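You operate a simulated robot arm through the tools that you are given. There is no shell and no other tool. Be economical: measure what you need, move in short steps, check, and stop when the job is done.

You are at the controls of a simulated two-armed robot. One attempt, no reset.

JOB
Carry the large teal bowl with both arms and set it on the top of the picnic table.

The check looks at the end state, three seconds after you hand in, the way a careful person would. Anything else that was tipped, shoved, dropped, spilled or broken makes it a failure.

ROBOT AND FRAMES
Two 7-joint arms with two-finger parallel grippers on one trunk, on a base that drives. Base frame: it is fixed to the floor where the robot stands at the start and does not move with it; the origin is under the middle of the robot, x ahead of it, y to its left, z up. Readings come in m, rad, newtons and seconds.
The left shoulder is at the start at [0.02, 0.138, 1.269], the right one opposite. With the tool pointing down near the work surface each hand reaches from about 0.16 to 0.5 m from the robot's upright axis, wherever it stands, measured 20 degrees to its own side. Places, roughly: top of the picnic table [-0.9, -2.4, 0.8]. Payload 1.57 kg a hand.
The tool frame of a hand sits at the grasp point between the pads (the TCP): z along the fingers, y along the line on which they close. The tips reach 0.03 m beyond it. Largest opening 0.08 m; finger width 0.017, thickness 0.012; the body of the gripper, 0.04 by 0.082 m, starts 0.08 m behind the TCP.
Orientation is told as [roll, pitch, yaw] about the base's x, y, z axes, in that order, counted from this pose: with the fingers straight down and closing along the base's y, the tool's x points along the base's -x, its y along +y and its z along -z.

CONTROLS
- The arms move only by the tool send_rows. It takes "left_motion", "right_motion" or both (then of equal length, played together; a hand with none holds still); each is a list of rows, each a list of 7 numbers: the shift along the base's x, y, z in m, then the turn, a rotation vector about the base's x, y, z in rad, then the finger opening in m, from 0 to 0.08. In form: [[dx, dy, dz, wx, wy, wz, grip], ...]. A call has 1 to 10 rows; each row shifts and turns the commanded pose from where the row before left it. Each row takes 0.2 s and may step no farther than 0.05 m and 0.15 rad from the row before; otherwise, or with a gripper value out of range, the whole call is refused. A pose out of reach is approached as far as the arm can. The call stops where the force on the tool passes 40 N (or 10 N more than at its start, if that is more) or the arm is blocked; 0.2 s more then pass. The fingers move at their own pace (about 0.045 m/s each) and stop on an object; they squeeze with about 43 N. The grip force told is the motor's: it shows also when the fingers shut on nothing. Time passes only in rows, and 0.2 s behind the last, so rows that do not move let the fingers close. The reply holds the time, the measured pose of the TCP, the force on the tool along the base axes, the opening and the grip force, in the units named above and with some noise, with the torque about the TCP (base axes, N m) and any sound that the robot's microphone picked up.
- Cameras (640 x 400 px; columns grow to the right, rows downward): "scene" is now at [0.1803, 0.0421, 1.2092]; the picture's right is [0.34, -0.94, 0.00], its down [0.00, 0.00, -1.00] and it looks along [0.94, 0.34, 0.01] (base axes); focal length 257 px, centre (320, 200). "left" rides on the left gripper at [0.072, 0.007, -0.122] in its tool frame; the picture's right is [-0.09, 1.00, 0.00], its down [-0.84, -0.08, -0.54] and it looks along [-0.54, -0.05, 0.84] (tool axes); focal length 238 px, centre (320, 200). "right" rides on the right gripper at [0.072, -0.006, -0.122] in its tool frame; the picture's right is [0.09, 1.00, 0.00], its down [-0.84, 0.08, -0.54] and it looks along [-0.54, 0.05, 0.84] (tool axes); focal length 238 px, centre (320, 200). There is no depth. A picture from a camera that has moved, and an enlarged one, comes with that camera's place and axes in the base frame and with its lens. The place of the scene camera against the robot may be out by one fixed shift of up to 0.018 m in any direction.
- grab_frame(camera): a new picture of that camera. The clock stands still meanwhile.
- move_column(by): slides the trunk up (or, below 0, down) by that many m; the arms and the scene camera ride with it, the base frame stays. It gives what a move gives, with no picture.
- roll_base(legs): drives the robot by 1 to 6 legs, each [ahead, left, turn to the left] in m, m and rad, along the robot's own axes; the way and the turn of a leg run together, so that a leg with both is an arc; at most 1.5 m and 3.142 rad a leg. The arms and the cameras ride along, it lands a little off, and it stops where it bumps. It gives what a move gives.
- aim_head(pan, tilt): turns the head with the scene camera to pan (to the left, within 1.047 rad either way) and tilt (down, from -0.506 to 1.204), counted from straight ahead of the robot. It gives what a move gives.
- enlarge(camera, box): a new picture of the part [left, top, right, bottom] of that camera's present view, enlarged. The clock stands still meanwhile.
- hand_in(): hands the job in; it is judged then, once.

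Work in short steps. Places have to be worked out from the pictures, the camera data and where the tool is seen: move nearer, look again, correct. Check each grasp and each placing, and mend what went wrong. You have 120 turns and 100 pictures in all, those below and enlarged ones among them. Open the grippers and draw the arms clear of the work before you hand the job in, unless the task says otherwise; then end with one line.

The tools are called after "Emit:" by a JSON object that holds its "api" and its "payload". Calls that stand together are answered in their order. send_rows: Moves the arms, as the interface text tells. Its arguments: {"type":"object","properties":{"left_motion":{"type":"array","items":{"type":"array","items":{"type":"number"}}},"right_motion":{"type":"array","items":{"type":"array","items":{"type":"number"}}}},"required":[]} The other tools are called the same way: move_column (by) slides the trunk up or down; roll_base (legs) drives the base; aim_head (pan, tilt) turns the head that bears the scene camera; grab_frame (camera) takes a picture; enlarge (camera, box) takes an enlarged picture of a part of a camera's view; hand_in () hands the job in.

At the start:

```text
time: 0.0
left_tool_pos: [0.3891, 0.2819, 1.1627]
left_tool_rot: [0.003, 0.052, 0.008]
left_force: [-0.1, 0.4, 0.7]
left_moment: [-0.03, 0.0, -0.01]
left_gripper_width: 0.08
left_gripper_force: 0.0
right_tool_pos: [0.3237, -0.0155, 1.1366]
right_tool_rot: [0.002, 0.544, 0.0]
right_force: [-0.3, -0.1, -0.4]
right_moment: [-0.02, 0.01, -0.01]
right_gripper_width: 0.08
right_gripper_force: 0.1
trunk travel left (down, up): [-0.644, 0.596]
robot x, y, heading: [-0.0013, 0.001, -0.0]
head pan, tilt: [0.346, -0.005]
```

scene: 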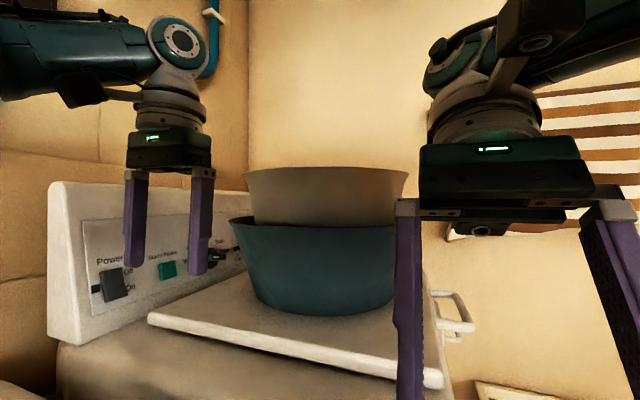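
right: 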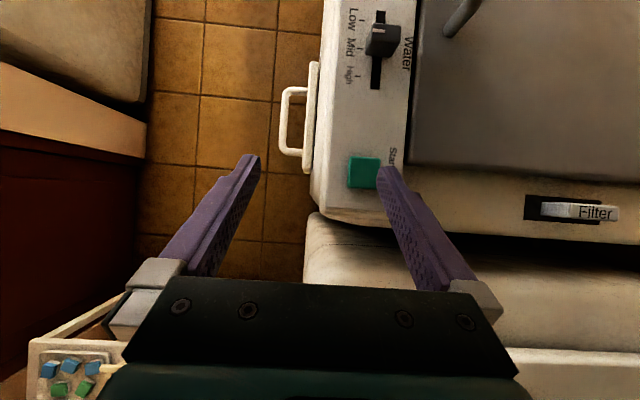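
left: 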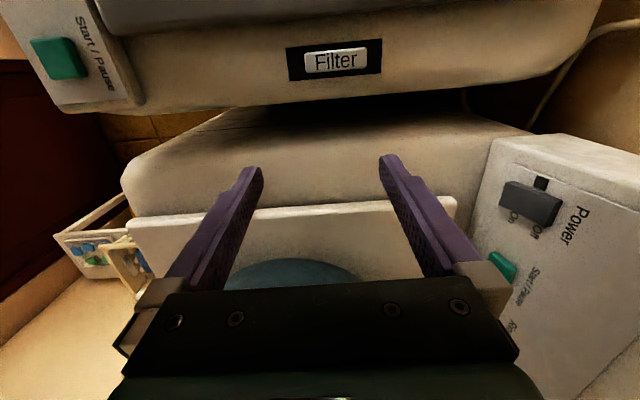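

I'll look at the bowls more closely, and survey the scene downward.

Emit:
{"api": "enlarge", "payload": {"camera": "scene", "box": [200, 140, 460, 340]}}

Emit:
{"api": "aim_head", "payload": {"pan": 0.3, "tilt": 0.5}}

Emit:
{"api": "grab_frame", "payload": {"camera": "scene"}}

```text
2.00 times, centred on (330, 240) of scene
camera zoom: at [0.1803, 0.0421, 1.2092], right [0.34, -0.94, 0.0], down [0.0, 0.0, -1.0], along [0.94, 0.34, 0.01], focal length 514 px, centre (300, 120)
```

zoom: 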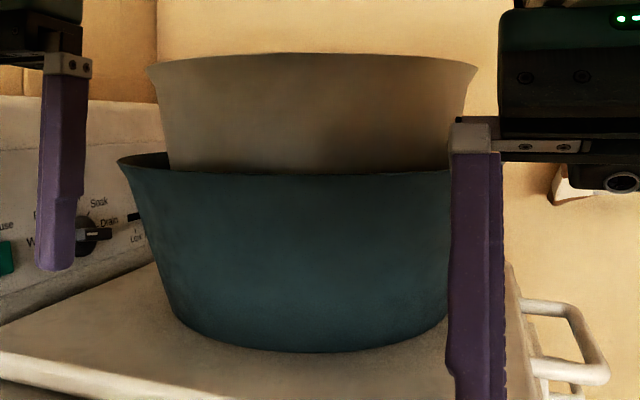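

```text
time: 0.9
left_tool_pos: [0.3883, 0.282, 1.1627]
left_tool_rot: [0.003, 0.055, 0.01]
left_force: [-0.3, -1.1, -0.8]
left_moment: [-0.02, -0.01, -0.03]
left_gripper_width: 0.08
left_gripper_force: 0.1
right_tool_pos: [0.3227, -0.0151, 1.1345]
right_tool_rot: [0.001, 0.549, -0.002]
right_force: [0.0, 0.9, 0.6]
right_moment: [0.02, 0.01, -0.01]
right_gripper_width: 0.0802
right_gripper_force: 0.1
trunk travel left (down, up): [-0.644, 0.596]
robot x, y, heading: [0.0018, 0.0014, 0.001]
head pan, tilt: [0.3, 0.499]
```

```text
95 pictures are left
camera scene: at [0.1827, 0.0385, 1.1627], right [0.3, -0.96, 0.0], down [-0.46, -0.14, -0.88], along [0.84, 0.26, -0.48], focal length 257 px, centre (320, 200)
```

scene: 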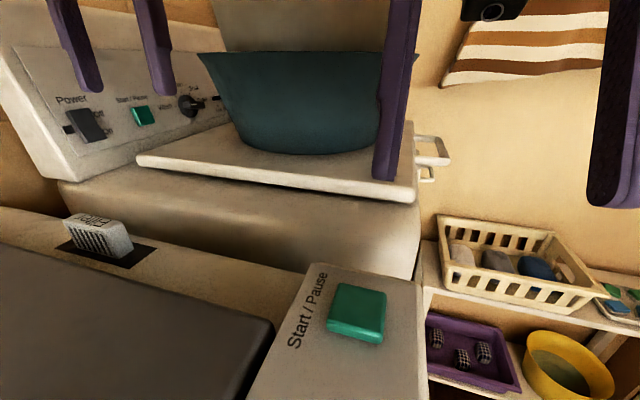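

The bowl stands on a second machine beyond the first, with a beige bowl nested in it. I raise the trunk to see in from above.

Emit:
{"api": "move_column", "payload": {"by": 0.4}}

Emit:
{"api": "grab_frame", "payload": {"camera": "scene"}}

Emit:
{"api": "aim_head", "payload": {"pan": 0.3, "tilt": 1.0}}

Emit:
{"api": "grab_frame", "payload": {"camera": "scene"}}

Emit:
{"api": "grab_frame", "payload": {"camera": "left"}}

```text
time: 4.8
left_tool_pos: [0.3898, 0.282, 1.5619]
left_tool_rot: [0.003, 0.053, 0.009]
left_force: [0.6, 0.4, 0.0]
left_moment: [-0.02, -0.03, 0.02]
left_gripper_width: 0.08
left_gripper_force: 0.1
right_tool_pos: [0.3234, -0.0143, 1.5351]
right_tool_rot: [0.002, 0.546, -0.003]
right_force: [0.2, 0.5, 0.1]
right_moment: [0.0, 0.02, 0.0]
right_gripper_width: 0.08
right_gripper_force: 0.0
trunk travel left (down, up): [-1.044, 0.196]
robot x, y, heading: [-0.0009, 0.0004, 0.001]
head pan, tilt: [0.3, 0.499]
```

```text
94 pictures are left
camera scene: at [0.1827, 0.0385, 1.5626], right [0.3, -0.96, 0.0], down [-0.46, -0.14, -0.88], along [0.84, 0.26, -0.48], focal length 257 px, centre (320, 200)
```

scene: 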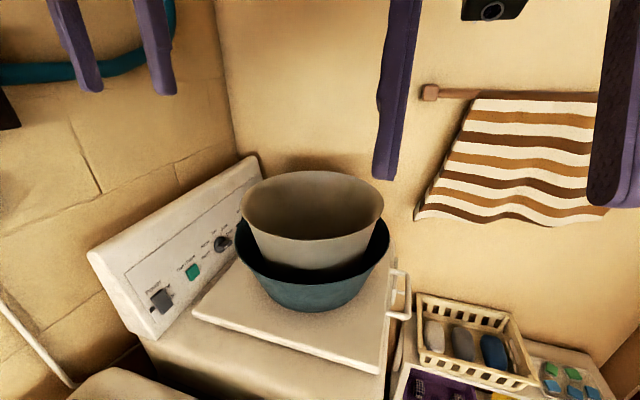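

```text
time: 5.7
left_tool_pos: [0.3902, 0.2809, 1.5632]
left_tool_rot: [0.003, 0.054, 0.01]
left_force: [0.1, 0.1, -0.3]
left_moment: [-0.01, -0.01, 0.02]
left_gripper_width: 0.0803
left_gripper_force: 0.0
right_tool_pos: [0.3227, -0.0138, 1.5354]
right_tool_rot: [0.001, 0.546, -0.001]
right_force: [-0.5, 0.0, 0.8]
right_moment: [0.01, 0.02, 0.0]
right_gripper_width: 0.0797
right_gripper_force: 0.0
trunk travel left (down, up): [-1.044, 0.196]
robot x, y, heading: [0.0003, -0.0001, -0.004]
head pan, tilt: [0.3, 1.0]
```

```text
93 pictures are left
camera scene: at [0.1623, 0.0322, 1.5216], right [0.3, -0.96, 0.0], down [-0.8, -0.25, -0.54], along [0.52, 0.16, -0.84], focal length 257 px, centre (320, 200)
```

scene: 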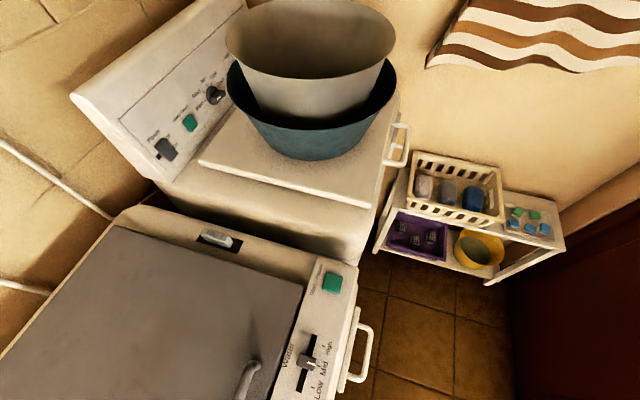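

```text
92 pictures are left
camera left: at [0.3238, 0.2874, 1.6872], right [0.08, 1.0, 0.0], down [0.87, -0.07, 0.5], along [0.49, -0.04, -0.87], focal length 238 px, centre (320, 200)
```

left: 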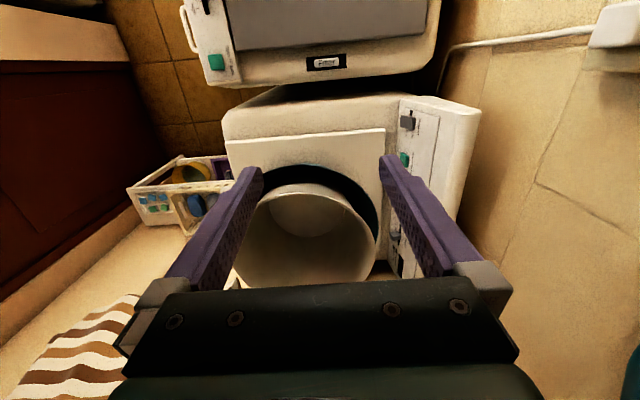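

I need to know where the robot stands relative to the near machine; I look left and down, and right and down.

Emit:
{"api": "aim_head", "payload": {"pan": 1.04, "tilt": 1.15}}

Emit:
{"api": "grab_frame", "payload": {"camera": "scene"}}

Emit:
{"api": "aim_head", "payload": {"pan": -0.9, "tilt": 0.9}}

Emit:
{"api": "grab_frame", "payload": {"camera": "scene"}}

Emit:
{"api": "grab_frame", "payload": {"camera": "right"}}

```text
time: 6.8
left_tool_pos: [0.3883, 0.2813, 1.5623]
left_tool_rot: [0.004, 0.053, 0.011]
left_force: [-0.7, -0.3, -0.7]
left_moment: [-0.01, -0.02, -0.01]
left_gripper_width: 0.08
left_gripper_force: 0.0
right_tool_pos: [0.3233, -0.0148, 1.5331]
right_tool_rot: [0.002, 0.547, -0.003]
right_force: [0.3, -0.5, 0.0]
right_moment: [-0.02, 0.0, 0.01]
right_gripper_width: 0.0802
right_gripper_force: 0.0
trunk travel left (down, up): [-1.044, 0.196]
robot x, y, heading: [0.0034, 0.0008, -0.003]
head pan, tilt: [1.04, 1.15]
```

```text
91 pictures are left
camera scene: at [0.1259, 0.063, 1.5118], right [0.86, -0.51, 0.0], down [-0.46, -0.79, -0.41], along [0.21, 0.35, -0.91], focal length 257 px, centre (320, 200)
```

scene: 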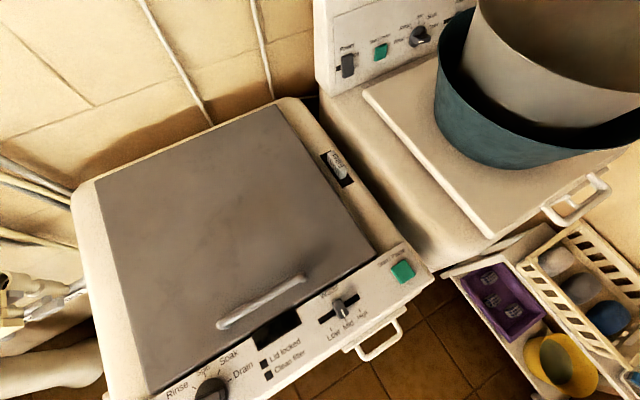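

```text
time: 8.7
left_tool_pos: [0.3899, 0.2823, 1.5627]
left_tool_rot: [0.004, 0.052, 0.011]
left_force: [-0.5, -0.6, 0.3]
left_moment: [0.01, -0.03, -0.01]
left_gripper_width: 0.08
left_gripper_force: 0.0
right_tool_pos: [0.3238, -0.0139, 1.5349]
right_tool_rot: [0.003, 0.546, -0.001]
right_force: [0.3, 0.1, -0.5]
right_moment: [0.03, -0.01, 0.01]
right_gripper_width: 0.0799
right_gripper_force: 0.0
trunk travel left (down, up): [-1.044, 0.196]
robot x, y, heading: [-0.0007, -0.0014, -0.002]
head pan, tilt: [-0.901, 0.901]
```

```text
90 pictures are left
camera scene: at [0.1427, -0.0475, 1.5287], right [-0.78, -0.62, 0.0], down [-0.49, 0.61, -0.62], along [0.39, -0.49, -0.78], focal length 257 px, centre (320, 200)
```

scene: 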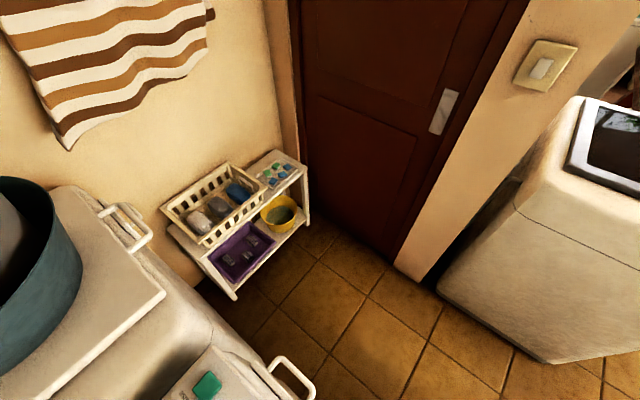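

```text
89 pictures are left
camera right: at [0.3252, -0.0221, 1.6762], right [-0.08, 1.0, 0.05], down [1.0, 0.07, 0.03], along [0.02, 0.05, -1.0], focal length 238 px, centre (320, 200)
```

right: 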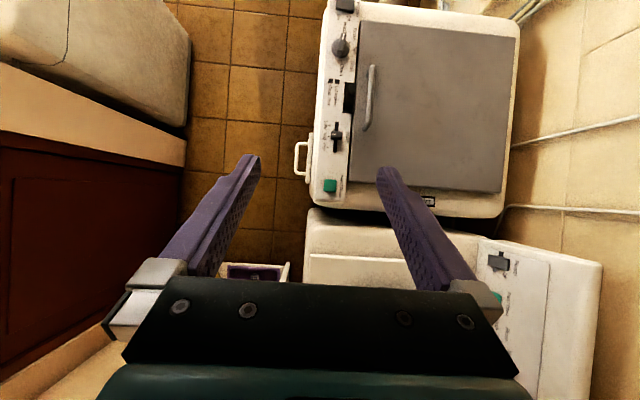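

Machine 1's top sits around z≈1.0 directly left of the robot. I look toward the table side (right) to plan the way.

Emit:
{"api": "aim_head", "payload": {"pan": -1.04, "tilt": 0.3}}

Emit:
{"api": "grab_frame", "payload": {"camera": "scene"}}

Emit:
{"api": "aim_head", "payload": {"pan": -1.04, "tilt": 1.2}}

Emit:
{"api": "grab_frame", "payload": {"camera": "scene"}}

```text
time: 9.7
left_tool_pos: [0.3885, 0.2824, 1.5626]
left_tool_rot: [0.003, 0.054, 0.011]
left_force: [0.9, 0.0, -0.2]
left_moment: [0.01, 0.02, -0.02]
left_gripper_width: 0.08
left_gripper_force: 0.1
right_tool_pos: [0.3236, -0.0139, 1.5353]
right_tool_rot: [0.001, 0.546, -0.001]
right_force: [1.2, 0.0, -1.0]
right_moment: [0.0, 0.0, -0.03]
right_gripper_width: 0.0801
right_gripper_force: 0.0
trunk travel left (down, up): [-1.044, 0.196]
robot x, y, heading: [-0.0009, -0.0007, -0.002]
head pan, tilt: [-1.04, 0.3]
```

```text
88 pictures are left
camera scene: at [0.143, -0.0689, 1.5809], right [-0.86, -0.51, 0.0], down [-0.15, 0.26, -0.95], along [0.48, -0.82, -0.3], focal length 257 px, centre (320, 200)
```

scene: 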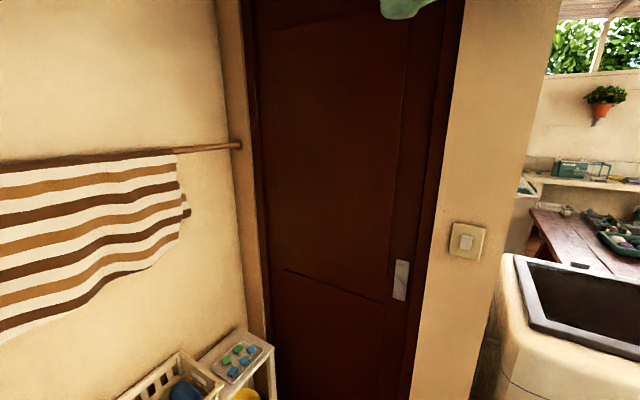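

```text
time: 10.9
left_tool_pos: [0.3893, 0.2824, 1.5628]
left_tool_rot: [0.003, 0.054, 0.01]
left_force: [0.3, -1.0, -0.8]
left_moment: [-0.02, -0.01, -0.02]
left_gripper_width: 0.0799
left_gripper_force: 0.0
right_tool_pos: [0.3238, -0.0146, 1.5345]
right_tool_rot: [-0.001, 0.547, -0.002]
right_force: [0.7, 0.8, -0.1]
right_moment: [-0.03, 0.03, -0.01]
right_gripper_width: 0.0797
right_gripper_force: 0.0
trunk travel left (down, up): [-1.044, 0.196]
robot x, y, heading: [0.0012, -0.0011, -0.002]
head pan, tilt: [-1.04, 1.201]
```

```text
87 pictures are left
camera scene: at [0.1241, -0.0367, 1.509], right [-0.86, -0.51, 0.0], down [-0.47, 0.8, -0.36], along [0.18, -0.31, -0.93], focal length 257 px, centre (320, 200)
```

scene: 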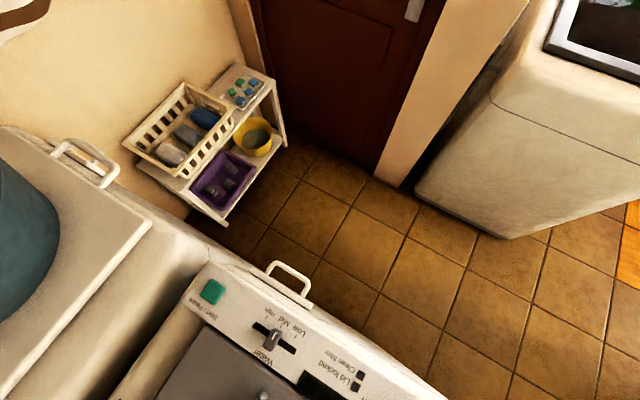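

I'll work from the free floor in front of machine 2 (its front faces −y), facing +y. First a small trial sidestep to the right with the arms high.

Emit:
{"api": "roll_base", "payload": {"legs": [[0, -0.35, 0]]}}

Emit:
{"api": "grab_frame", "payload": {"camera": "scene"}}

```text
time: 11.8
left_tool_pos: [0.3886, 0.2608, 1.5614]
left_tool_rot: [0.005, 0.055, 0.01]
left_force: [0.8, -0.4, -0.2]
left_moment: [-0.04, 0.02, -0.02]
left_gripper_width: 0.08
left_gripper_force: 0.0
right_tool_pos: [0.3236, -0.0349, 1.534]
right_tool_rot: [0.001, 0.548, -0.002]
right_force: [0.9, 0.9, -0.5]
right_moment: [0.02, 0.01, 0.0]
right_gripper_width: 0.0797
right_gripper_force: 0.0
trunk travel left (down, up): [-1.044, 0.196]
robot x, y, heading: [-0.0001, -0.0197, 0.0]
head pan, tilt: [-1.04, 1.201]
stopped in leg 1: the robot was blocked; the commanded pose is now the measured one
```

```text
86 pictures are left
camera scene: at [0.1237, -0.0571, 1.5089], right [-0.86, -0.51, 0.0], down [-0.47, 0.8, -0.36], along [0.18, -0.31, -0.93], focal length 257 px, centre (320, 200)
```

scene: 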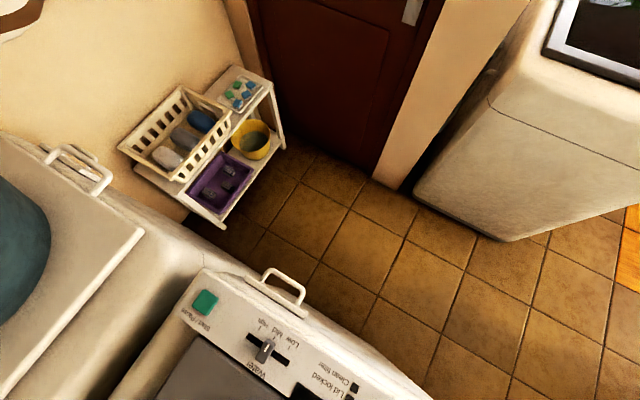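

The base was blocked after 2 cm to the right, though nothing is seen there. I tilt the right hand camera to look back under and behind the robot.

Emit:
{"api": "send_rows", "payload": {"right_motion": [[0, 0, 0, 0, 0.15, 0, 0.08], [0, 0, 0, 0, 0.15, 0, 0.08], [0, 0, 0, 0, 0.15, 0, 0.08], [0, 0, 0, 0, 0.15, 0, 0.08]]}}

Emit:
{"api": "grab_frame", "payload": {"camera": "right"}}

```text
time: 12.8
left_tool_pos: [0.3886, 0.2612, 1.5619]
left_tool_rot: [0.004, 0.055, 0.011]
left_force: [-0.4, -0.4, -0.1]
left_moment: [-0.01, 0.03, -0.02]
left_gripper_width: 0.0801
left_gripper_force: 0.0
right_tool_pos: [0.2485, -0.0434, 1.5211]
right_tool_rot: [-0.043, 0.992, 0.012]
right_force: [-0.8, 0.0, -0.1]
right_moment: [-0.02, -0.02, 0.04]
right_gripper_width: 0.0798
right_gripper_force: 0.2
right hand out of reach, approached as far as the arm can: row 1, 2, 3, 4
trunk travel left (down, up): [-1.044, 0.196]
robot x, y, heading: [-0.0021, -0.0201, 0.001]
head pan, tilt: [-1.04, 1.201]
```

```text
85 pictures are left
camera right: at [0.3117, -0.0459, 1.6484], right [-0.1, 0.99, 0.05], down [0.91, 0.11, -0.41], along [-0.41, 0.01, -0.91], focal length 238 px, centre (320, 200)
```

right: 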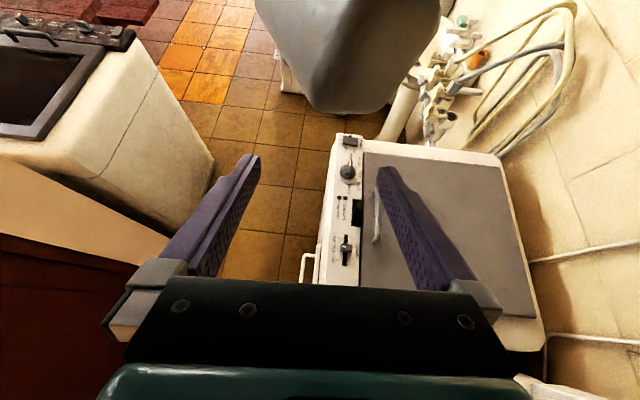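

The robot's own body doesn't show up; the floor to the right looks free. I try short legs in other directions to find which way the base is free.

Emit:
{"api": "roll_base", "payload": {"legs": [[0, 0, -0.2]]}}

Emit:
{"api": "roll_base", "payload": {"legs": [[0, -0.15, 0]]}}

```text
time: 14.0
left_tool_pos: [0.437, 0.1779, 1.5618]
left_tool_rot: [0.005, 0.054, -0.192]
left_force: [0.0, -0.3, 0.2]
left_moment: [0.01, 0.0, 0.03]
left_gripper_width: 0.08
left_gripper_force: 0.0
right_tool_pos: [0.2392, -0.0955, 1.5209]
right_tool_rot: [-0.039, 0.995, -0.189]
right_force: [-0.1, 0.0, 1.1]
right_moment: [0.01, 0.02, -0.04]
right_gripper_width: 0.08
right_gripper_force: 0.1
trunk travel left (down, up): [-1.044, 0.196]
robot x, y, heading: [-0.0051, -0.0189, -0.205]
head pan, tilt: [-1.04, 1.201]
```

```text
time: 14.7
left_tool_pos: [0.4366, 0.1794, 1.562]
left_tool_rot: [0.003, 0.056, -0.19]
left_force: [-0.5, 0.3, -0.3]
left_moment: [-0.01, -0.02, 0.01]
left_gripper_width: 0.0801
left_gripper_force: 0.1
right_tool_pos: [0.2375, -0.095, 1.5205]
right_tool_rot: [-0.045, 1.0, -0.189]
right_force: [0.8, 0.1, 0.0]
right_moment: [-0.02, -0.01, -0.02]
right_gripper_width: 0.0799
right_gripper_force: 0.0
trunk travel left (down, up): [-1.044, 0.196]
robot x, y, heading: [-0.0006, -0.0208, -0.202]
head pan, tilt: [-1.04, 1.201]
stopped in leg 1: the robot was blocked; the commanded pose is now the measured one
```

Turning is free, right is blocked. I undo the turn and test forward and back a little.

Emit:
{"api": "roll_base", "payload": {"legs": [[0, 0, 0.2]]}}

Emit:
{"api": "roll_base", "payload": {"legs": [[0.1, 0, 0]]}}

Emit:
{"api": "roll_base", "payload": {"legs": [[0, -0.1, 0]]}}

```text
time: 15.9
left_tool_pos: [0.3876, 0.2619, 1.5618]
left_tool_rot: [0.004, 0.056, 0.013]
left_force: [-0.7, 0.1, 0.2]
left_moment: [0.02, 0.01, 0.02]
left_gripper_width: 0.0801
left_gripper_force: 0.1
right_tool_pos: [0.2486, -0.0434, 1.5201]
right_tool_rot: [-0.045, 0.998, 0.013]
right_force: [-0.9, 0.6, 0.6]
right_moment: [0.01, 0.01, 0.01]
right_gripper_width: 0.0799
right_gripper_force: 0.0
trunk travel left (down, up): [-1.044, 0.196]
robot x, y, heading: [0.0018, -0.0206, 0.001]
head pan, tilt: [-1.04, 1.201]
```

```text
time: 16.9
left_tool_pos: [0.4078, 0.267, 1.5624]
left_tool_rot: [0.004, 0.057, 0.012]
left_force: [-0.1, 0.2, 0.4]
left_moment: [0.0, 0.0, -0.02]
left_gripper_width: 0.0799
left_gripper_force: 0.0
right_tool_pos: [0.2684, -0.0403, 1.5199]
right_tool_rot: [-0.046, 0.995, 0.01]
right_force: [-0.3, -0.3, 0.5]
right_moment: [-0.01, -0.01, -0.01]
right_gripper_width: 0.08
right_gripper_force: 0.1
trunk travel left (down, up): [-1.044, 0.196]
robot x, y, heading: [0.0186, -0.0136, -0.003]
head pan, tilt: [-1.04, 1.201]
stopped in leg 1: the robot was blocked; the commanded pose is now the measured one
```

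```text
time: 17.7
left_tool_pos: [0.4081, 0.2682, 1.5628]
left_tool_rot: [0.004, 0.056, 0.011]
left_force: [0.1, 0.0, 0.3]
left_moment: [-0.01, -0.02, -0.04]
left_gripper_width: 0.0801
left_gripper_force: 0.1
right_tool_pos: [0.2685, -0.0408, 1.5189]
right_tool_rot: [-0.046, 0.996, 0.009]
right_force: [0.5, 0.1, -0.5]
right_moment: [-0.03, 0.03, 0.01]
right_gripper_width: 0.0801
right_gripper_force: 0.1
trunk travel left (down, up): [-1.044, 0.196]
robot x, y, heading: [0.0161, -0.0165, 0.001]
head pan, tilt: [-1.04, 1.201]
stopped in leg 1: the robot was blocked; the commanded pose is now the measured one
```

Forward slid slightly left before stopping. I test left and back too, in short legs.

Emit:
{"api": "roll_base", "payload": {"legs": [[-0.1, 0, 0]]}}

Emit:
{"api": "roll_base", "payload": {"legs": [[0, 0.1, 0]]}}

Emit:
{"api": "grab_frame", "payload": {"camera": "scene"}}

```text
time: 18.8
left_tool_pos: [0.309, 0.267, 1.5616]
left_tool_rot: [0.004, 0.055, 0.013]
left_force: [0.3, 0.4, -0.6]
left_moment: [-0.01, 0.01, 0.0]
left_gripper_width: 0.0801
left_gripper_force: 0.0
right_tool_pos: [0.1689, -0.0401, 1.5195]
right_tool_rot: [-0.047, 0.996, 0.009]
right_force: [0.1, -0.5, -0.2]
right_moment: [0.01, 0.0, -0.01]
right_gripper_width: 0.0801
right_gripper_force: 0.0
trunk travel left (down, up): [-1.044, 0.196]
robot x, y, heading: [-0.0755, -0.0167, -0.001]
head pan, tilt: [-1.04, 1.201]
```

```text
time: 20.0
left_tool_pos: [0.3088, 0.3674, 1.5625]
left_tool_rot: [0.003, 0.057, 0.011]
left_force: [-0.8, 0.3, 0.2]
left_moment: [0.01, -0.01, 0.02]
left_gripper_width: 0.08
left_gripper_force: 0.0
right_tool_pos: [0.1692, 0.0598, 1.5187]
right_tool_rot: [-0.045, 0.996, 0.009]
right_force: [0.0, -0.2, -0.5]
right_moment: [0.01, -0.02, 0.0]
right_gripper_width: 0.0799
right_gripper_force: 0.0
trunk travel left (down, up): [-1.044, 0.196]
robot x, y, heading: [-0.0802, 0.0826, 0.002]
head pan, tilt: [-1.04, 1.201]
```

```text
84 pictures are left
camera scene: at [0.0443, 0.0475, 1.5089], right [-0.86, -0.51, 0.0], down [-0.47, 0.8, -0.36], along [0.18, -0.31, -0.93], focal length 257 px, centre (320, 200)
```

scene: 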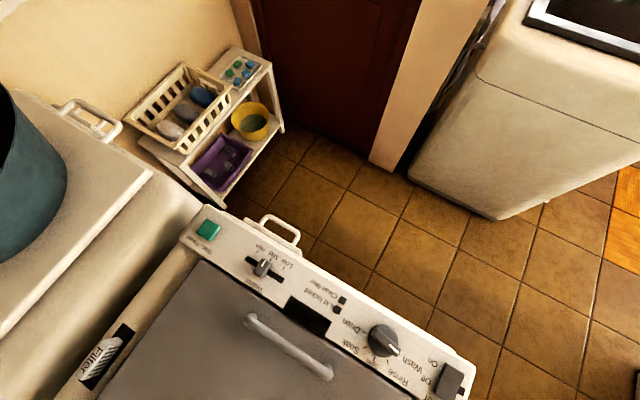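

Left/back moved freely even over machine 1's footprint. I try right again from here to map the blocking boundary.

Emit:
{"api": "roll_base", "payload": {"legs": [[0, -0.4, 0]]}}

Emit:
{"api": "roll_base", "payload": {"legs": [[-0.15, 0, 0]]}}

Emit:
{"api": "roll_base", "payload": {"legs": [[0, -0.4, 0]]}}

```text
time: 21.5
left_tool_pos: [0.3068, 0.2318, 1.562]
left_tool_rot: [0.003, 0.055, 0.015]
left_force: [0.0, -0.6, 0.6]
left_moment: [0.01, -0.03, 0.0]
left_gripper_width: 0.0799
left_gripper_force: 0.1
right_tool_pos: [0.1685, -0.0764, 1.5189]
right_tool_rot: [-0.047, 0.995, 0.01]
right_force: [-0.5, -0.1, 0.2]
right_moment: [-0.01, 0.0, 0.0]
right_gripper_width: 0.0802
right_gripper_force: 0.0
trunk travel left (down, up): [-1.044, 0.196]
robot x, y, heading: [-0.0806, -0.055, -0.002]
head pan, tilt: [-1.04, 1.201]
stopped in leg 1: the robot was blocked; the commanded pose is now the measured one
```

```text
time: 22.9
left_tool_pos: [0.1593, 0.2328, 1.5612]
left_tool_rot: [0.004, 0.057, 0.015]
left_force: [0.1, -0.5, 0.3]
left_moment: [0.03, 0.0, 0.03]
left_gripper_width: 0.0798
left_gripper_force: 0.0
right_tool_pos: [0.0206, -0.0763, 1.5189]
right_tool_rot: [-0.046, 0.997, 0.012]
right_force: [-0.8, 0.2, -0.9]
right_moment: [0.0, -0.01, -0.01]
right_gripper_width: 0.0799
right_gripper_force: 0.0
trunk travel left (down, up): [-1.044, 0.196]
robot x, y, heading: [-0.2287, -0.0519, 0.004]
head pan, tilt: [-1.04, 1.201]
```

```text
time: 25.4
left_tool_pos: [0.161, -0.1673, 1.5621]
left_tool_rot: [0.004, 0.057, 0.014]
left_force: [0.6, 0.2, 1.0]
left_moment: [0.02, 0.02, -0.04]
left_gripper_width: 0.0798
left_gripper_force: 0.1
right_tool_pos: [0.022, -0.4762, 1.5195]
right_tool_rot: [-0.045, 0.997, 0.011]
right_force: [0.2, -0.1, -0.9]
right_moment: [-0.01, 0.01, 0.0]
right_gripper_width: 0.0798
right_gripper_force: 0.0
trunk travel left (down, up): [-1.044, 0.196]
robot x, y, heading: [-0.2265, -0.451, -0.001]
head pan, tilt: [-1.04, 1.201]
```

Free here: I'm at (-0.23,-0.45). An unseen obstacle bounded the earlier corridor; with the new position I take views to triangulate the right-hand things.

Emit:
{"api": "aim_head", "payload": {"pan": -0.6, "tilt": 0.6}}

Emit:
{"api": "grab_frame", "payload": {"camera": "scene"}}

Emit:
{"api": "grab_frame", "payload": {"camera": "right"}}

Emit:
{"api": "aim_head", "payload": {"pan": 0.5, "tilt": 0.6}}

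Emit:
{"api": "grab_frame", "payload": {"camera": "scene"}}

```text
time: 26.4
left_tool_pos: [0.1621, -0.1684, 1.5632]
left_tool_rot: [0.004, 0.057, 0.015]
left_force: [0.8, 1.1, -0.2]
left_moment: [-0.02, 0.04, 0.0]
left_gripper_width: 0.0799
left_gripper_force: 0.0
right_tool_pos: [0.0221, -0.4762, 1.5183]
right_tool_rot: [-0.046, 0.997, 0.009]
right_force: [0.8, 0.0, -0.2]
right_moment: [-0.01, 0.01, 0.04]
right_gripper_width: 0.0801
right_gripper_force: 0.1
trunk travel left (down, up): [-1.044, 0.196]
robot x, y, heading: [-0.226, -0.4547, -0.002]
head pan, tilt: [-0.6, 0.6]
```

```text
83 pictures are left
camera scene: at [-0.0586, -0.4906, 1.5534], right [-0.57, -0.82, 0.0], down [-0.47, 0.32, -0.82], along [0.68, -0.47, -0.57], focal length 257 px, centre (320, 200)
```

scene: 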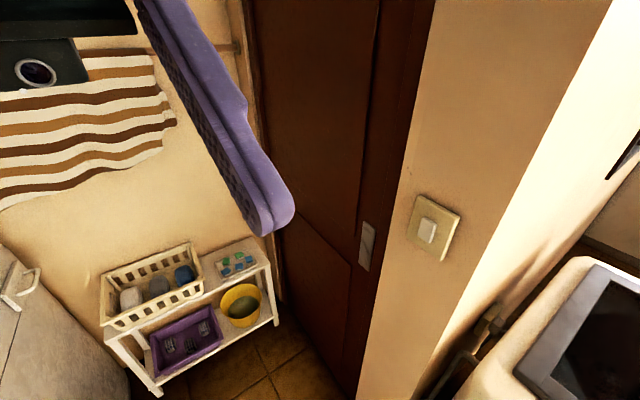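

```text
82 pictures are left
camera right: at [0.0849, -0.4778, 1.6462], right [-0.1, 0.99, 0.05], down [0.91, 0.11, -0.41], along [-0.41, 0.01, -0.91], focal length 238 px, centre (320, 200)
```

right: 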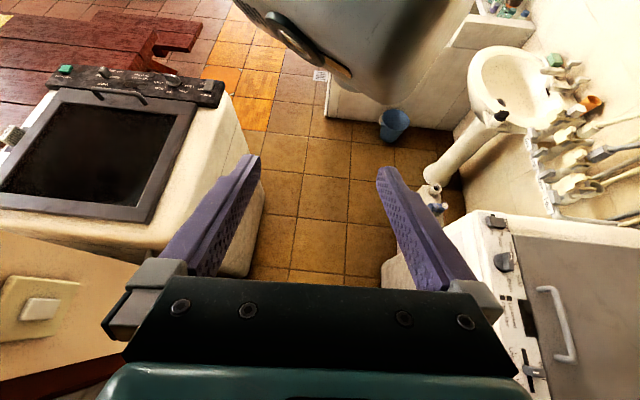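

```text
time: 27.7
left_tool_pos: [0.1611, -0.168, 1.5605]
left_tool_rot: [0.004, 0.056, 0.013]
left_force: [-0.4, -0.1, -0.4]
left_moment: [0.02, -0.03, -0.01]
left_gripper_width: 0.08
left_gripper_force: 0.0
right_tool_pos: [0.0214, -0.4766, 1.519]
right_tool_rot: [-0.046, 0.997, 0.009]
right_force: [-0.7, -0.9, -0.4]
right_moment: [0.01, 0.02, 0.0]
right_gripper_width: 0.0801
right_gripper_force: 0.0
trunk travel left (down, up): [-1.044, 0.196]
robot x, y, heading: [-0.2255, -0.4514, 0.0]
head pan, tilt: [0.499, 0.6]
```

```text
81 pictures are left
camera scene: at [-0.0539, -0.3984, 1.5535], right [0.48, -0.88, 0.0], down [-0.5, -0.27, -0.83], along [0.72, 0.39, -0.56], focal length 257 px, centre (320, 200)
```

scene: 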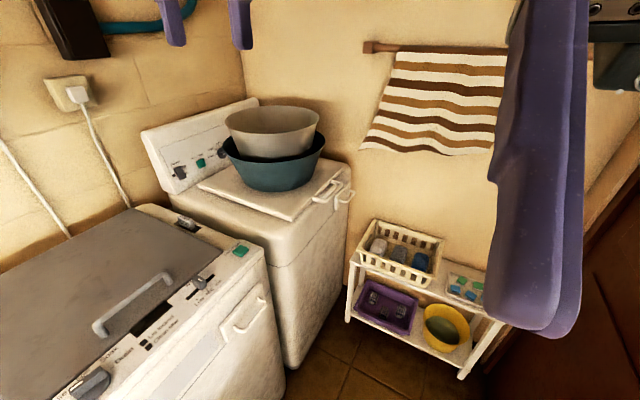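

Bowl rim centre is about (0.72, 0.22, 1.17), radius ≈0.195, consistent from two places. I probe driving forward along the corridor.

Emit:
{"api": "roll_base", "payload": {"legs": [[0.8, 0, 0]]}}

```text
time: 29.3
left_tool_pos: [0.2623, -0.1688, 1.5623]
left_tool_rot: [0.005, 0.056, 0.015]
left_force: [0.0, 0.3, -0.3]
left_moment: [-0.03, 0.03, -0.01]
left_gripper_width: 0.0799
left_gripper_force: 0.0
right_tool_pos: [0.1229, -0.4761, 1.519]
right_tool_rot: [-0.047, 0.995, 0.009]
right_force: [0.1, -0.6, -0.2]
right_moment: [0.0, -0.04, 0.0]
right_gripper_width: 0.0799
right_gripper_force: 0.0
trunk travel left (down, up): [-1.044, 0.196]
robot x, y, heading: [-0.126, -0.4536, 0.005]
head pan, tilt: [0.499, 0.6]
stopped in leg 1: the robot was blocked; the commanded pose is now the measured one
```

The blocking pattern fits the right elbow sticking out and hitting the wall end near (0.03, -0.87). I back off and extend the right hand forward with the tool pointing down to tuck the elbow.

Emit:
{"api": "roll_base", "payload": {"legs": [[-0.12, 0, 0]]}}

Emit:
{"api": "send_rows", "payload": {"right_motion": [[0.03, 0, 0, 0, -0.15, 0, 0.08], [0.03, 0, 0, 0, -0.15, 0, 0.08], [0.03, -0.02, 0, 0, -0.15, 0, 0.08], [0.03, -0.03, -0.01, 0, -0.15, 0, 0.08], [0.03, -0.03, -0.02, 0, -0.15, 0, 0.08], [0.02, -0.03, -0.02, 0.02, -0.15, 0, 0.08], [0.02, -0.03, -0.03, 0.02, -0.1, 0, 0.08], [0.01, -0.03, -0.03, 0, 0, 0, 0.08]]}}

Emit:
{"api": "aim_head", "payload": {"pan": -1.04, "tilt": 0.1}}

Emit:
{"api": "grab_frame", "payload": {"camera": "scene"}}

```text
time: 30.5
left_tool_pos: [0.1434, -0.1692, 1.5627]
left_tool_rot: [0.005, 0.056, 0.018]
left_force: [-0.2, 0.7, 0.2]
left_moment: [-0.01, -0.01, -0.02]
left_gripper_width: 0.0799
left_gripper_force: 0.1
right_tool_pos: [0.0055, -0.4764, 1.5189]
right_tool_rot: [-0.048, 0.995, 0.012]
right_force: [-0.1, 0.1, 1.1]
right_moment: [-0.01, 0.0, -0.04]
right_gripper_width: 0.08
right_gripper_force: 0.0
trunk travel left (down, up): [-1.044, 0.196]
robot x, y, heading: [-0.2401, -0.4549, 0.006]
head pan, tilt: [0.499, 0.6]
```

```text
refused: row 6 steps farther than a row can; nothing moved
```

```text
time: 32.1
left_tool_pos: [0.1446, -0.1695, 1.5632]
left_tool_rot: [0.003, 0.056, 0.016]
left_force: [0.5, -0.2, 0.5]
left_moment: [0.01, 0.0, 0.01]
left_gripper_width: 0.0801
left_gripper_force: 0.0
right_tool_pos: [0.0059, -0.4768, 1.5182]
right_tool_rot: [-0.049, 0.994, 0.012]
right_force: [-0.1, 0.1, 0.0]
right_moment: [0.05, 0.02, 0.0]
right_gripper_width: 0.0801
right_gripper_force: 0.1
trunk travel left (down, up): [-1.044, 0.196]
robot x, y, heading: [-0.2413, -0.4528, 0.008]
head pan, tilt: [-1.04, 0.099]
```

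```text
80 pictures are left
camera scene: at [-0.1001, -0.5204, 1.5996], right [-0.86, -0.51, 0.0], down [-0.05, 0.09, -0.99], along [0.51, -0.86, -0.1], focal length 257 px, centre (320, 200)
```

scene: 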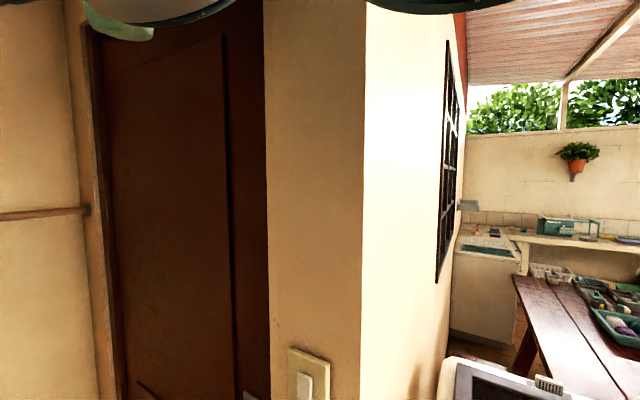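

Confirmed: the elbow is above/right, and the wall end is close at the right. I tuck by extending the right hand (legal rotation steps).

Emit:
{"api": "send_rows", "payload": {"right_motion": [[0.03, 0, 0, 0, -0.14, 0, 0.08], [0.03, 0, 0, 0, -0.14, 0, 0.08], [0.03, -0.02, 0, 0, -0.14, 0, 0.08], [0.03, -0.03, -0.01, 0, -0.14, 0, 0.08], [0.03, -0.03, -0.02, 0, -0.14, 0, 0.08], [0.02, -0.03, -0.02, 0.02, -0.14, 0, 0.08], [0.02, -0.03, -0.03, 0.02, -0.1, 0, 0.08], [0.01, -0.03, -0.03, 0, 0, 0, 0.08]]}}

Emit:
{"api": "grab_frame", "payload": {"camera": "scene"}}

```text
time: 33.2
left_tool_pos: [0.1447, -0.1684, 1.5627]
left_tool_rot: [0.004, 0.055, 0.019]
left_force: [0.8, 0.3, 0.3]
left_moment: [-0.04, 0.0, 0.01]
left_gripper_width: 0.0802
left_gripper_force: 0.1
right_tool_pos: [0.088, -0.4707, 1.4822]
right_tool_rot: [-0.119, 0.451, 0.207]
right_force: [-0.1, 0.3, 0.8]
right_moment: [0.0, 0.01, 0.03]
right_gripper_width: 0.0797
right_gripper_force: 0.1
right hand out of reach, approached as far as the arm can: row 2
trunk travel left (down, up): [-1.044, 0.196]
robot x, y, heading: [-0.2411, -0.4561, 0.004]
head pan, tilt: [-1.04, 0.099]
stopped in row 5 (right hand): the arm was blocked; the commanded pose is now the measured one
```

```text
79 pictures are left
camera scene: at [-0.1002, -0.5204, 1.5997], right [-0.86, -0.51, 0.0], down [-0.05, 0.09, -1.0], along [0.51, -0.86, -0.1], focal length 257 px, centre (320, 200)
```

scene: 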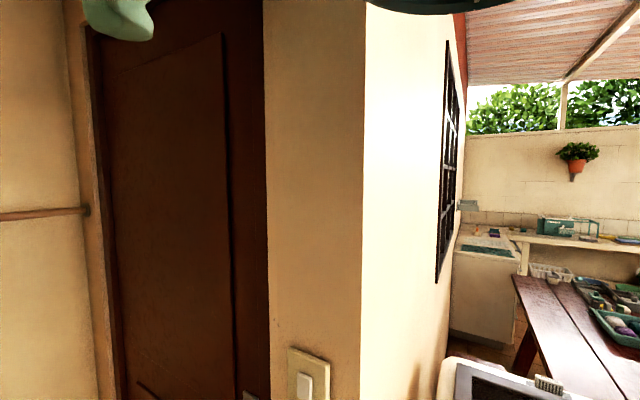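

The elbow hits the wall here; I shift the base left to have room, then finish tucking.

Emit:
{"api": "roll_base", "payload": {"legs": [[0, 0.4, 0]]}}

Emit:
{"api": "send_rows", "payload": {"right_motion": [[0.03, -0.02, 0, 0, -0.1, -0.04, 0.08], [0.03, -0.02, 0, 0.02, -0.1, -0.04, 0.08], [0.03, -0.02, 0, 0.02, -0.1, -0.04, 0.08], [0.03, -0.03, 0, 0.02, -0.08, -0.04, 0.08], [0.02, -0.03, 0, 0.02, -0.04, -0.04, 0.08], [0.01, -0.03, 0, 0.02, 0, 0, 0.08], [0.01, -0.03, 0, 0, 0, 0, 0.08]]}}

Emit:
{"api": "grab_frame", "payload": {"camera": "scene"}}

```text
time: 35.7
left_tool_pos: [0.1442, 0.2171, 1.562]
left_tool_rot: [0.004, 0.055, 0.015]
left_force: [0.5, -0.3, 0.4]
left_moment: [-0.04, -0.01, 0.0]
left_gripper_width: 0.0801
left_gripper_force: 0.0
right_tool_pos: [0.0888, -0.087, 1.4827]
right_tool_rot: [-0.119, 0.452, 0.201]
right_force: [-0.4, -0.6, -0.2]
right_moment: [-0.01, 0.02, 0.01]
right_gripper_width: 0.0804
right_gripper_force: 0.0
trunk travel left (down, up): [-1.044, 0.196]
robot x, y, heading: [-0.2436, -0.066, -0.003]
head pan, tilt: [-1.04, 0.099]
```

```text
time: 36.4
left_tool_pos: [0.144, 0.2147, 1.5618]
left_tool_rot: [0.005, 0.054, 0.014]
left_force: [-0.1, -0.1, -0.5]
left_moment: [0.0, -0.02, -0.04]
left_gripper_width: 0.08
left_gripper_force: 0.1
right_tool_pos: [0.1269, -0.0756, 1.4777]
right_tool_rot: [-0.171, 0.231, 0.28]
right_force: [0.6, 0.0, 0.5]
right_moment: [0.02, 0.0, 0.01]
right_gripper_width: 0.0799
right_gripper_force: 0.1
trunk travel left (down, up): [-1.044, 0.196]
robot x, y, heading: [-0.2452, -0.0672, 0.001]
head pan, tilt: [-1.04, 0.099]
stopped in row 3 (right hand): the arm was blocked; the commanded pose is now the measured one
```

```text
78 pictures are left
camera scene: at [-0.1014, -0.1353, 1.5997], right [-0.86, -0.51, 0.0], down [-0.05, 0.09, -1.0], along [0.5, -0.86, -0.1], focal length 257 px, centre (320, 200)
```

scene: 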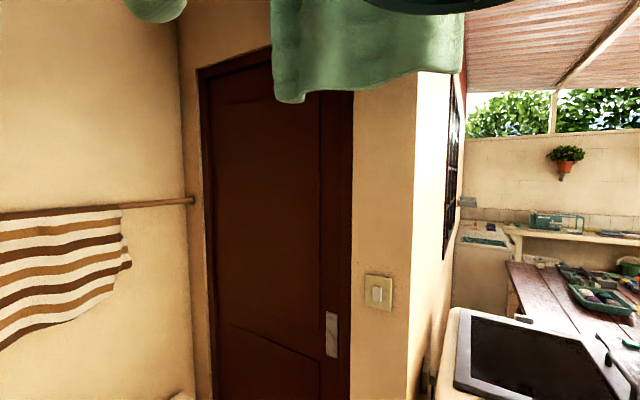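

There's a green cloth hanging overhead — that's what the raised arm bumps. I lower the trunk back to the starting height and look up at it.

Emit:
{"api": "move_column", "payload": {"by": -0.3}}

Emit:
{"api": "aim_head", "payload": {"pan": -0.9, "tilt": -0.3}}

Emit:
{"api": "grab_frame", "payload": {"camera": "scene"}}

Emit:
{"api": "aim_head", "payload": {"pan": 0.1, "tilt": -0.3}}

Emit:
{"api": "grab_frame", "payload": {"camera": "scene"}}

```text
time: 39.4
left_tool_pos: [0.1435, 0.2169, 1.2615]
left_tool_rot: [0.004, 0.056, 0.014]
left_force: [-0.6, -0.4, -1.0]
left_moment: [0.02, -0.02, 0.04]
left_gripper_width: 0.0801
left_gripper_force: 0.1
right_tool_pos: [0.1275, -0.0738, 1.1788]
right_tool_rot: [-0.17, 0.226, 0.279]
right_force: [0.0, -0.1, -0.5]
right_moment: [-0.01, -0.03, 0.0]
right_gripper_width: 0.0798
right_gripper_force: 0.0
trunk travel left (down, up): [-0.744, 0.496]
robot x, y, heading: [-0.2418, -0.0679, -0.005]
head pan, tilt: [-1.04, 0.099]
```

```text
time: 40.2
left_tool_pos: [0.145, 0.2156, 1.2619]
left_tool_rot: [0.003, 0.056, 0.014]
left_force: [0.0, 0.7, 1.0]
left_moment: [0.01, 0.02, 0.03]
left_gripper_width: 0.0799
left_gripper_force: 0.1
right_tool_pos: [0.1264, -0.0728, 1.1794]
right_tool_rot: [-0.171, 0.227, 0.28]
right_force: [-0.8, -0.4, -0.8]
right_moment: [0.0, 0.04, 0.0]
right_gripper_width: 0.0799
right_gripper_force: 0.1
trunk travel left (down, up): [-0.744, 0.496]
robot x, y, heading: [-0.2444, -0.0702, 0.001]
head pan, tilt: [-0.901, -0.3]
```

```text
77 pictures are left
camera scene: at [-0.0991, -0.1176, 1.3342], right [-0.78, -0.62, 0.0], down [0.18, -0.23, -0.96], along [0.59, -0.75, 0.29], focal length 257 px, centre (320, 200)
```

scene: 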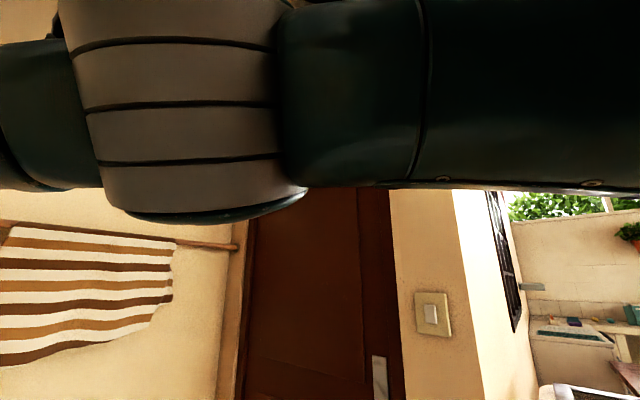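

```text
time: 41.5
left_tool_pos: [0.1454, 0.216, 1.2618]
left_tool_rot: [0.005, 0.055, 0.013]
left_force: [0.1, -0.7, 0.5]
left_moment: [0.0, -0.01, 0.0]
left_gripper_width: 0.0799
left_gripper_force: 0.1
right_tool_pos: [0.1268, -0.0738, 1.1786]
right_tool_rot: [-0.172, 0.227, 0.283]
right_force: [0.5, 0.1, 0.7]
right_moment: [-0.02, 0.03, 0.02]
right_gripper_width: 0.0798
right_gripper_force: 0.1
trunk travel left (down, up): [-0.744, 0.496]
robot x, y, heading: [-0.2427, -0.0718, 0.001]
head pan, tilt: [0.099, -0.3]
```

```text
76 pictures are left
camera scene: at [-0.0698, -0.0482, 1.3342], right [0.1, -1.0, 0.0], down [0.29, 0.03, -0.96], along [0.95, 0.09, 0.3], focal length 257 px, centre (320, 200)
```

scene: 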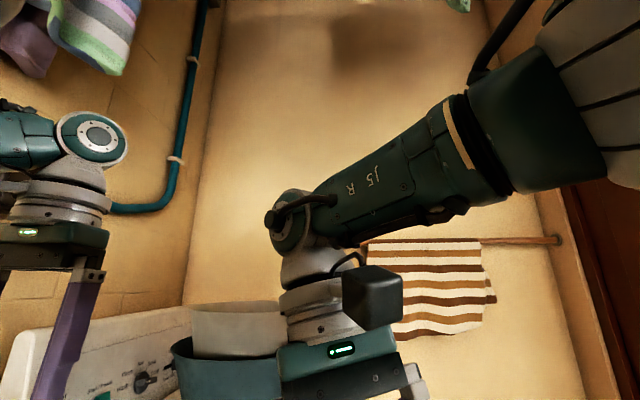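

Laundry hangs overhead, so I keep the trunk low. I straighten the right hand and move it to its side, raising it level with the left.

Emit:
{"api": "send_rows", "payload": {"right_motion": [[0.01, -0.03, 0.02, 0.057, -0.076, -0.093, 0.08], [0.01, -0.03, 0.02, 0.057, -0.076, -0.093, 0.08], [0.01, -0.03, 0.02, 0.057, -0.076, -0.093, 0.08], [0.01, -0.04, 0.02, 0, 0, 0, 0.08], [0.01, -0.03, 0, 0, 0, 0, 0.08]]}}

Emit:
{"api": "roll_base", "payload": {"legs": [[0, -0.3, 0]]}}

```text
time: 42.0
left_tool_pos: [0.1446, 0.2173, 1.2615]
left_tool_rot: [0.004, 0.056, 0.016]
left_force: [0.0, 0.1, 0.8]
left_moment: [-0.02, 0.0, -0.01]
left_gripper_width: 0.0801
left_gripper_force: 0.0
right_tool_pos: [0.0702, -0.0238, 1.1658]
right_tool_rot: [-0.191, 0.213, 0.47]
right_force: [-0.5, -0.2, -0.1]
right_moment: [0.01, 0.01, 0.01]
right_gripper_width: 0.0802
right_gripper_force: 0.1
trunk travel left (down, up): [-0.744, 0.496]
robot x, y, heading: [-0.2427, -0.0673, 0.001]
head pan, tilt: [0.099, -0.3]
stopped in row 2 (right hand): the arm was blocked; the commanded pose is now the measured one
```

```text
time: 44.0
left_tool_pos: [0.1454, -0.078, 1.2629]
left_tool_rot: [0.003, 0.057, 0.02]
left_force: [0.2, 0.4, 1.3]
left_moment: [0.0, -0.02, 0.0]
left_gripper_width: 0.0799
left_gripper_force: 0.1
right_tool_pos: [0.0706, -0.3186, 1.1653]
right_tool_rot: [-0.188, 0.214, 0.474]
right_force: [0.0, 1.1, -0.3]
right_moment: [0.0, 0.0, -0.03]
right_gripper_width: 0.0803
right_gripper_force: 0.0
trunk travel left (down, up): [-0.744, 0.496]
robot x, y, heading: [-0.2427, -0.364, 0.01]
head pan, tilt: [0.099, -0.3]
```

The right arm was blocked again and deviated; I look at it.

Emit:
{"api": "aim_head", "payload": {"pan": -0.4, "tilt": 0.0}}

Emit:
{"api": "grab_frame", "payload": {"camera": "scene"}}

Emit:
{"api": "grab_frame", "payload": {"camera": "left"}}

```text
time: 44.9
left_tool_pos: [0.1436, -0.0782, 1.2629]
left_tool_rot: [0.003, 0.056, 0.022]
left_force: [-0.8, -1.1, 0.2]
left_moment: [-0.03, -0.02, 0.03]
left_gripper_width: 0.08
left_gripper_force: 0.1
right_tool_pos: [0.0702, -0.3192, 1.1653]
right_tool_rot: [-0.189, 0.213, 0.473]
right_force: [-0.2, -0.3, 0.4]
right_moment: [-0.03, 0.0, -0.02]
right_gripper_width: 0.0801
right_gripper_force: 0.0
trunk travel left (down, up): [-0.744, 0.496]
robot x, y, heading: [-0.2425, -0.3643, 0.011]
head pan, tilt: [-0.4, 0.0]
```

```text
75 pictures are left
camera scene: at [-0.0637, -0.3855, 1.3088], right [-0.38, -0.92, 0.0], down [0.0, 0.0, -1.0], along [0.92, -0.38, 0.0], focal length 257 px, centre (320, 200)
```

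scene: 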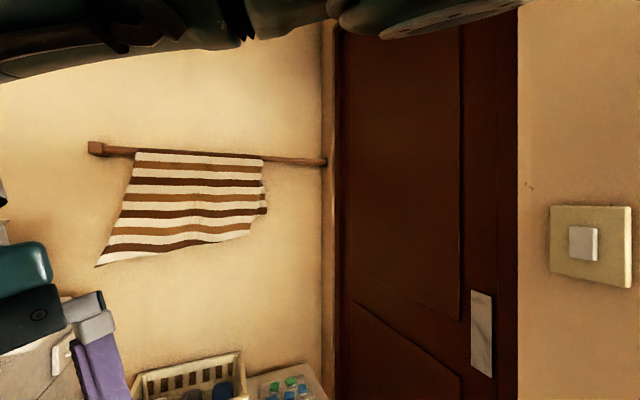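

```text
74 pictures are left
camera left: at [0.0791, -0.0728, 1.387], right [0.07, 1.0, 0.0], down [0.87, -0.06, 0.49], along [0.49, -0.04, -0.87], focal length 238 px, centre (320, 200)
```

left: 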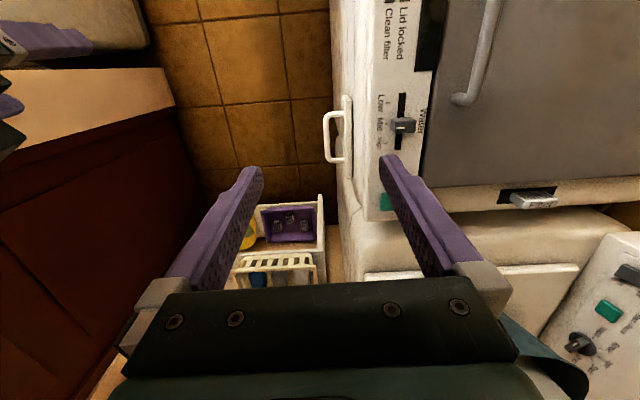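

I try a simple pure translation of the right hand (outward and forward) without rotation.

Emit:
{"api": "send_rows", "payload": {"right_motion": [[0.03, -0.01, 0, 0, 0, 0, 0.08], [0.03, -0.01, 0, 0, 0, 0, 0.08], [0.03, -0.01, 0, 0, 0, 0, 0.08]]}}

Emit:
{"api": "send_rows", "payload": {"right_motion": [[0, -0.04, 0, 0, 0, 0, 0.08], [0, -0.04, 0, 0, 0, 0, 0.08], [0, -0.04, 0, 0, 0, 0, 0.08]]}}

```text
time: 45.7
left_tool_pos: [0.1434, -0.077, 1.2619]
left_tool_rot: [0.004, 0.056, 0.021]
left_force: [-0.1, 0.5, -0.4]
left_moment: [0.02, 0.02, 0.03]
left_gripper_width: 0.08
left_gripper_force: 0.0
right_tool_pos: [0.149, -0.3699, 1.1797]
right_tool_rot: [-0.19, 0.212, 0.474]
right_force: [-0.5, 0.2, 0.4]
right_moment: [0.0, 0.01, 0.01]
right_gripper_width: 0.08
right_gripper_force: 0.0
right hand out of reach, approached as far as the arm can: row 2, 3
trunk travel left (down, up): [-0.744, 0.496]
robot x, y, heading: [-0.2429, -0.3627, 0.009]
head pan, tilt: [-0.4, 0.0]
```

```text
time: 46.5
left_tool_pos: [0.1437, -0.077, 1.2623]
left_tool_rot: [0.002, 0.056, 0.019]
left_force: [-0.3, 0.3, 0.0]
left_moment: [0.0, -0.03, 0.01]
left_gripper_width: 0.0798
left_gripper_force: 0.1
right_tool_pos: [0.1475, -0.4903, 1.1797]
right_tool_rot: [-0.188, 0.212, 0.475]
right_force: [-0.6, 0.1, -0.6]
right_moment: [-0.02, 0.03, 0.0]
right_gripper_width: 0.08
right_gripper_force: 0.1
trunk travel left (down, up): [-0.744, 0.496]
robot x, y, heading: [-0.2427, -0.3653, 0.006]
head pan, tilt: [-0.4, 0.0]
```

That works. Now I straighten its orientation in small turns.

Emit:
{"api": "send_rows", "payload": {"right_motion": [[0, -0.02, 0, 0.03, -0.05, -0.12, 0.08], [0, -0.02, 0, 0.05, -0.05, -0.12, 0.08], [0, -0.02, 0, 0.05, -0.05, -0.12, 0.08], [0, 0, 0, 0.05, -0.05, -0.11, 0.08], [0, 0, 0, 0, 0, 0, 0.08]]}}

Emit:
{"api": "grab_frame", "payload": {"camera": "right"}}

```text
time: 47.7
left_tool_pos: [0.1439, -0.0777, 1.2619]
left_tool_rot: [0.003, 0.055, 0.022]
left_force: [0.4, -0.1, 0.4]
left_moment: [0.01, 0.02, 0.02]
left_gripper_width: 0.08
left_gripper_force: 0.0
right_tool_pos: [0.1483, -0.5497, 1.1802]
right_tool_rot: [-0.062, -0.019, 0.011]
right_force: [-0.5, 0.9, 0.9]
right_moment: [0.0, 0.01, -0.01]
right_gripper_width: 0.0799
right_gripper_force: 0.0
trunk travel left (down, up): [-0.744, 0.496]
robot x, y, heading: [-0.2425, -0.3634, 0.005]
head pan, tilt: [-0.4, 0.0]
```

```text
73 pictures are left
camera right: at [0.0742, -0.5503, 1.301], right [-0.1, 0.99, -0.06], down [0.83, 0.12, 0.55], along [0.56, 0.0, -0.83], focal length 238 px, centre (320, 200)
```

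right: 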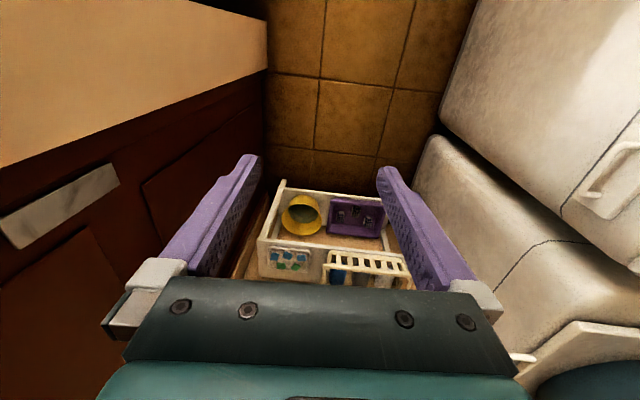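

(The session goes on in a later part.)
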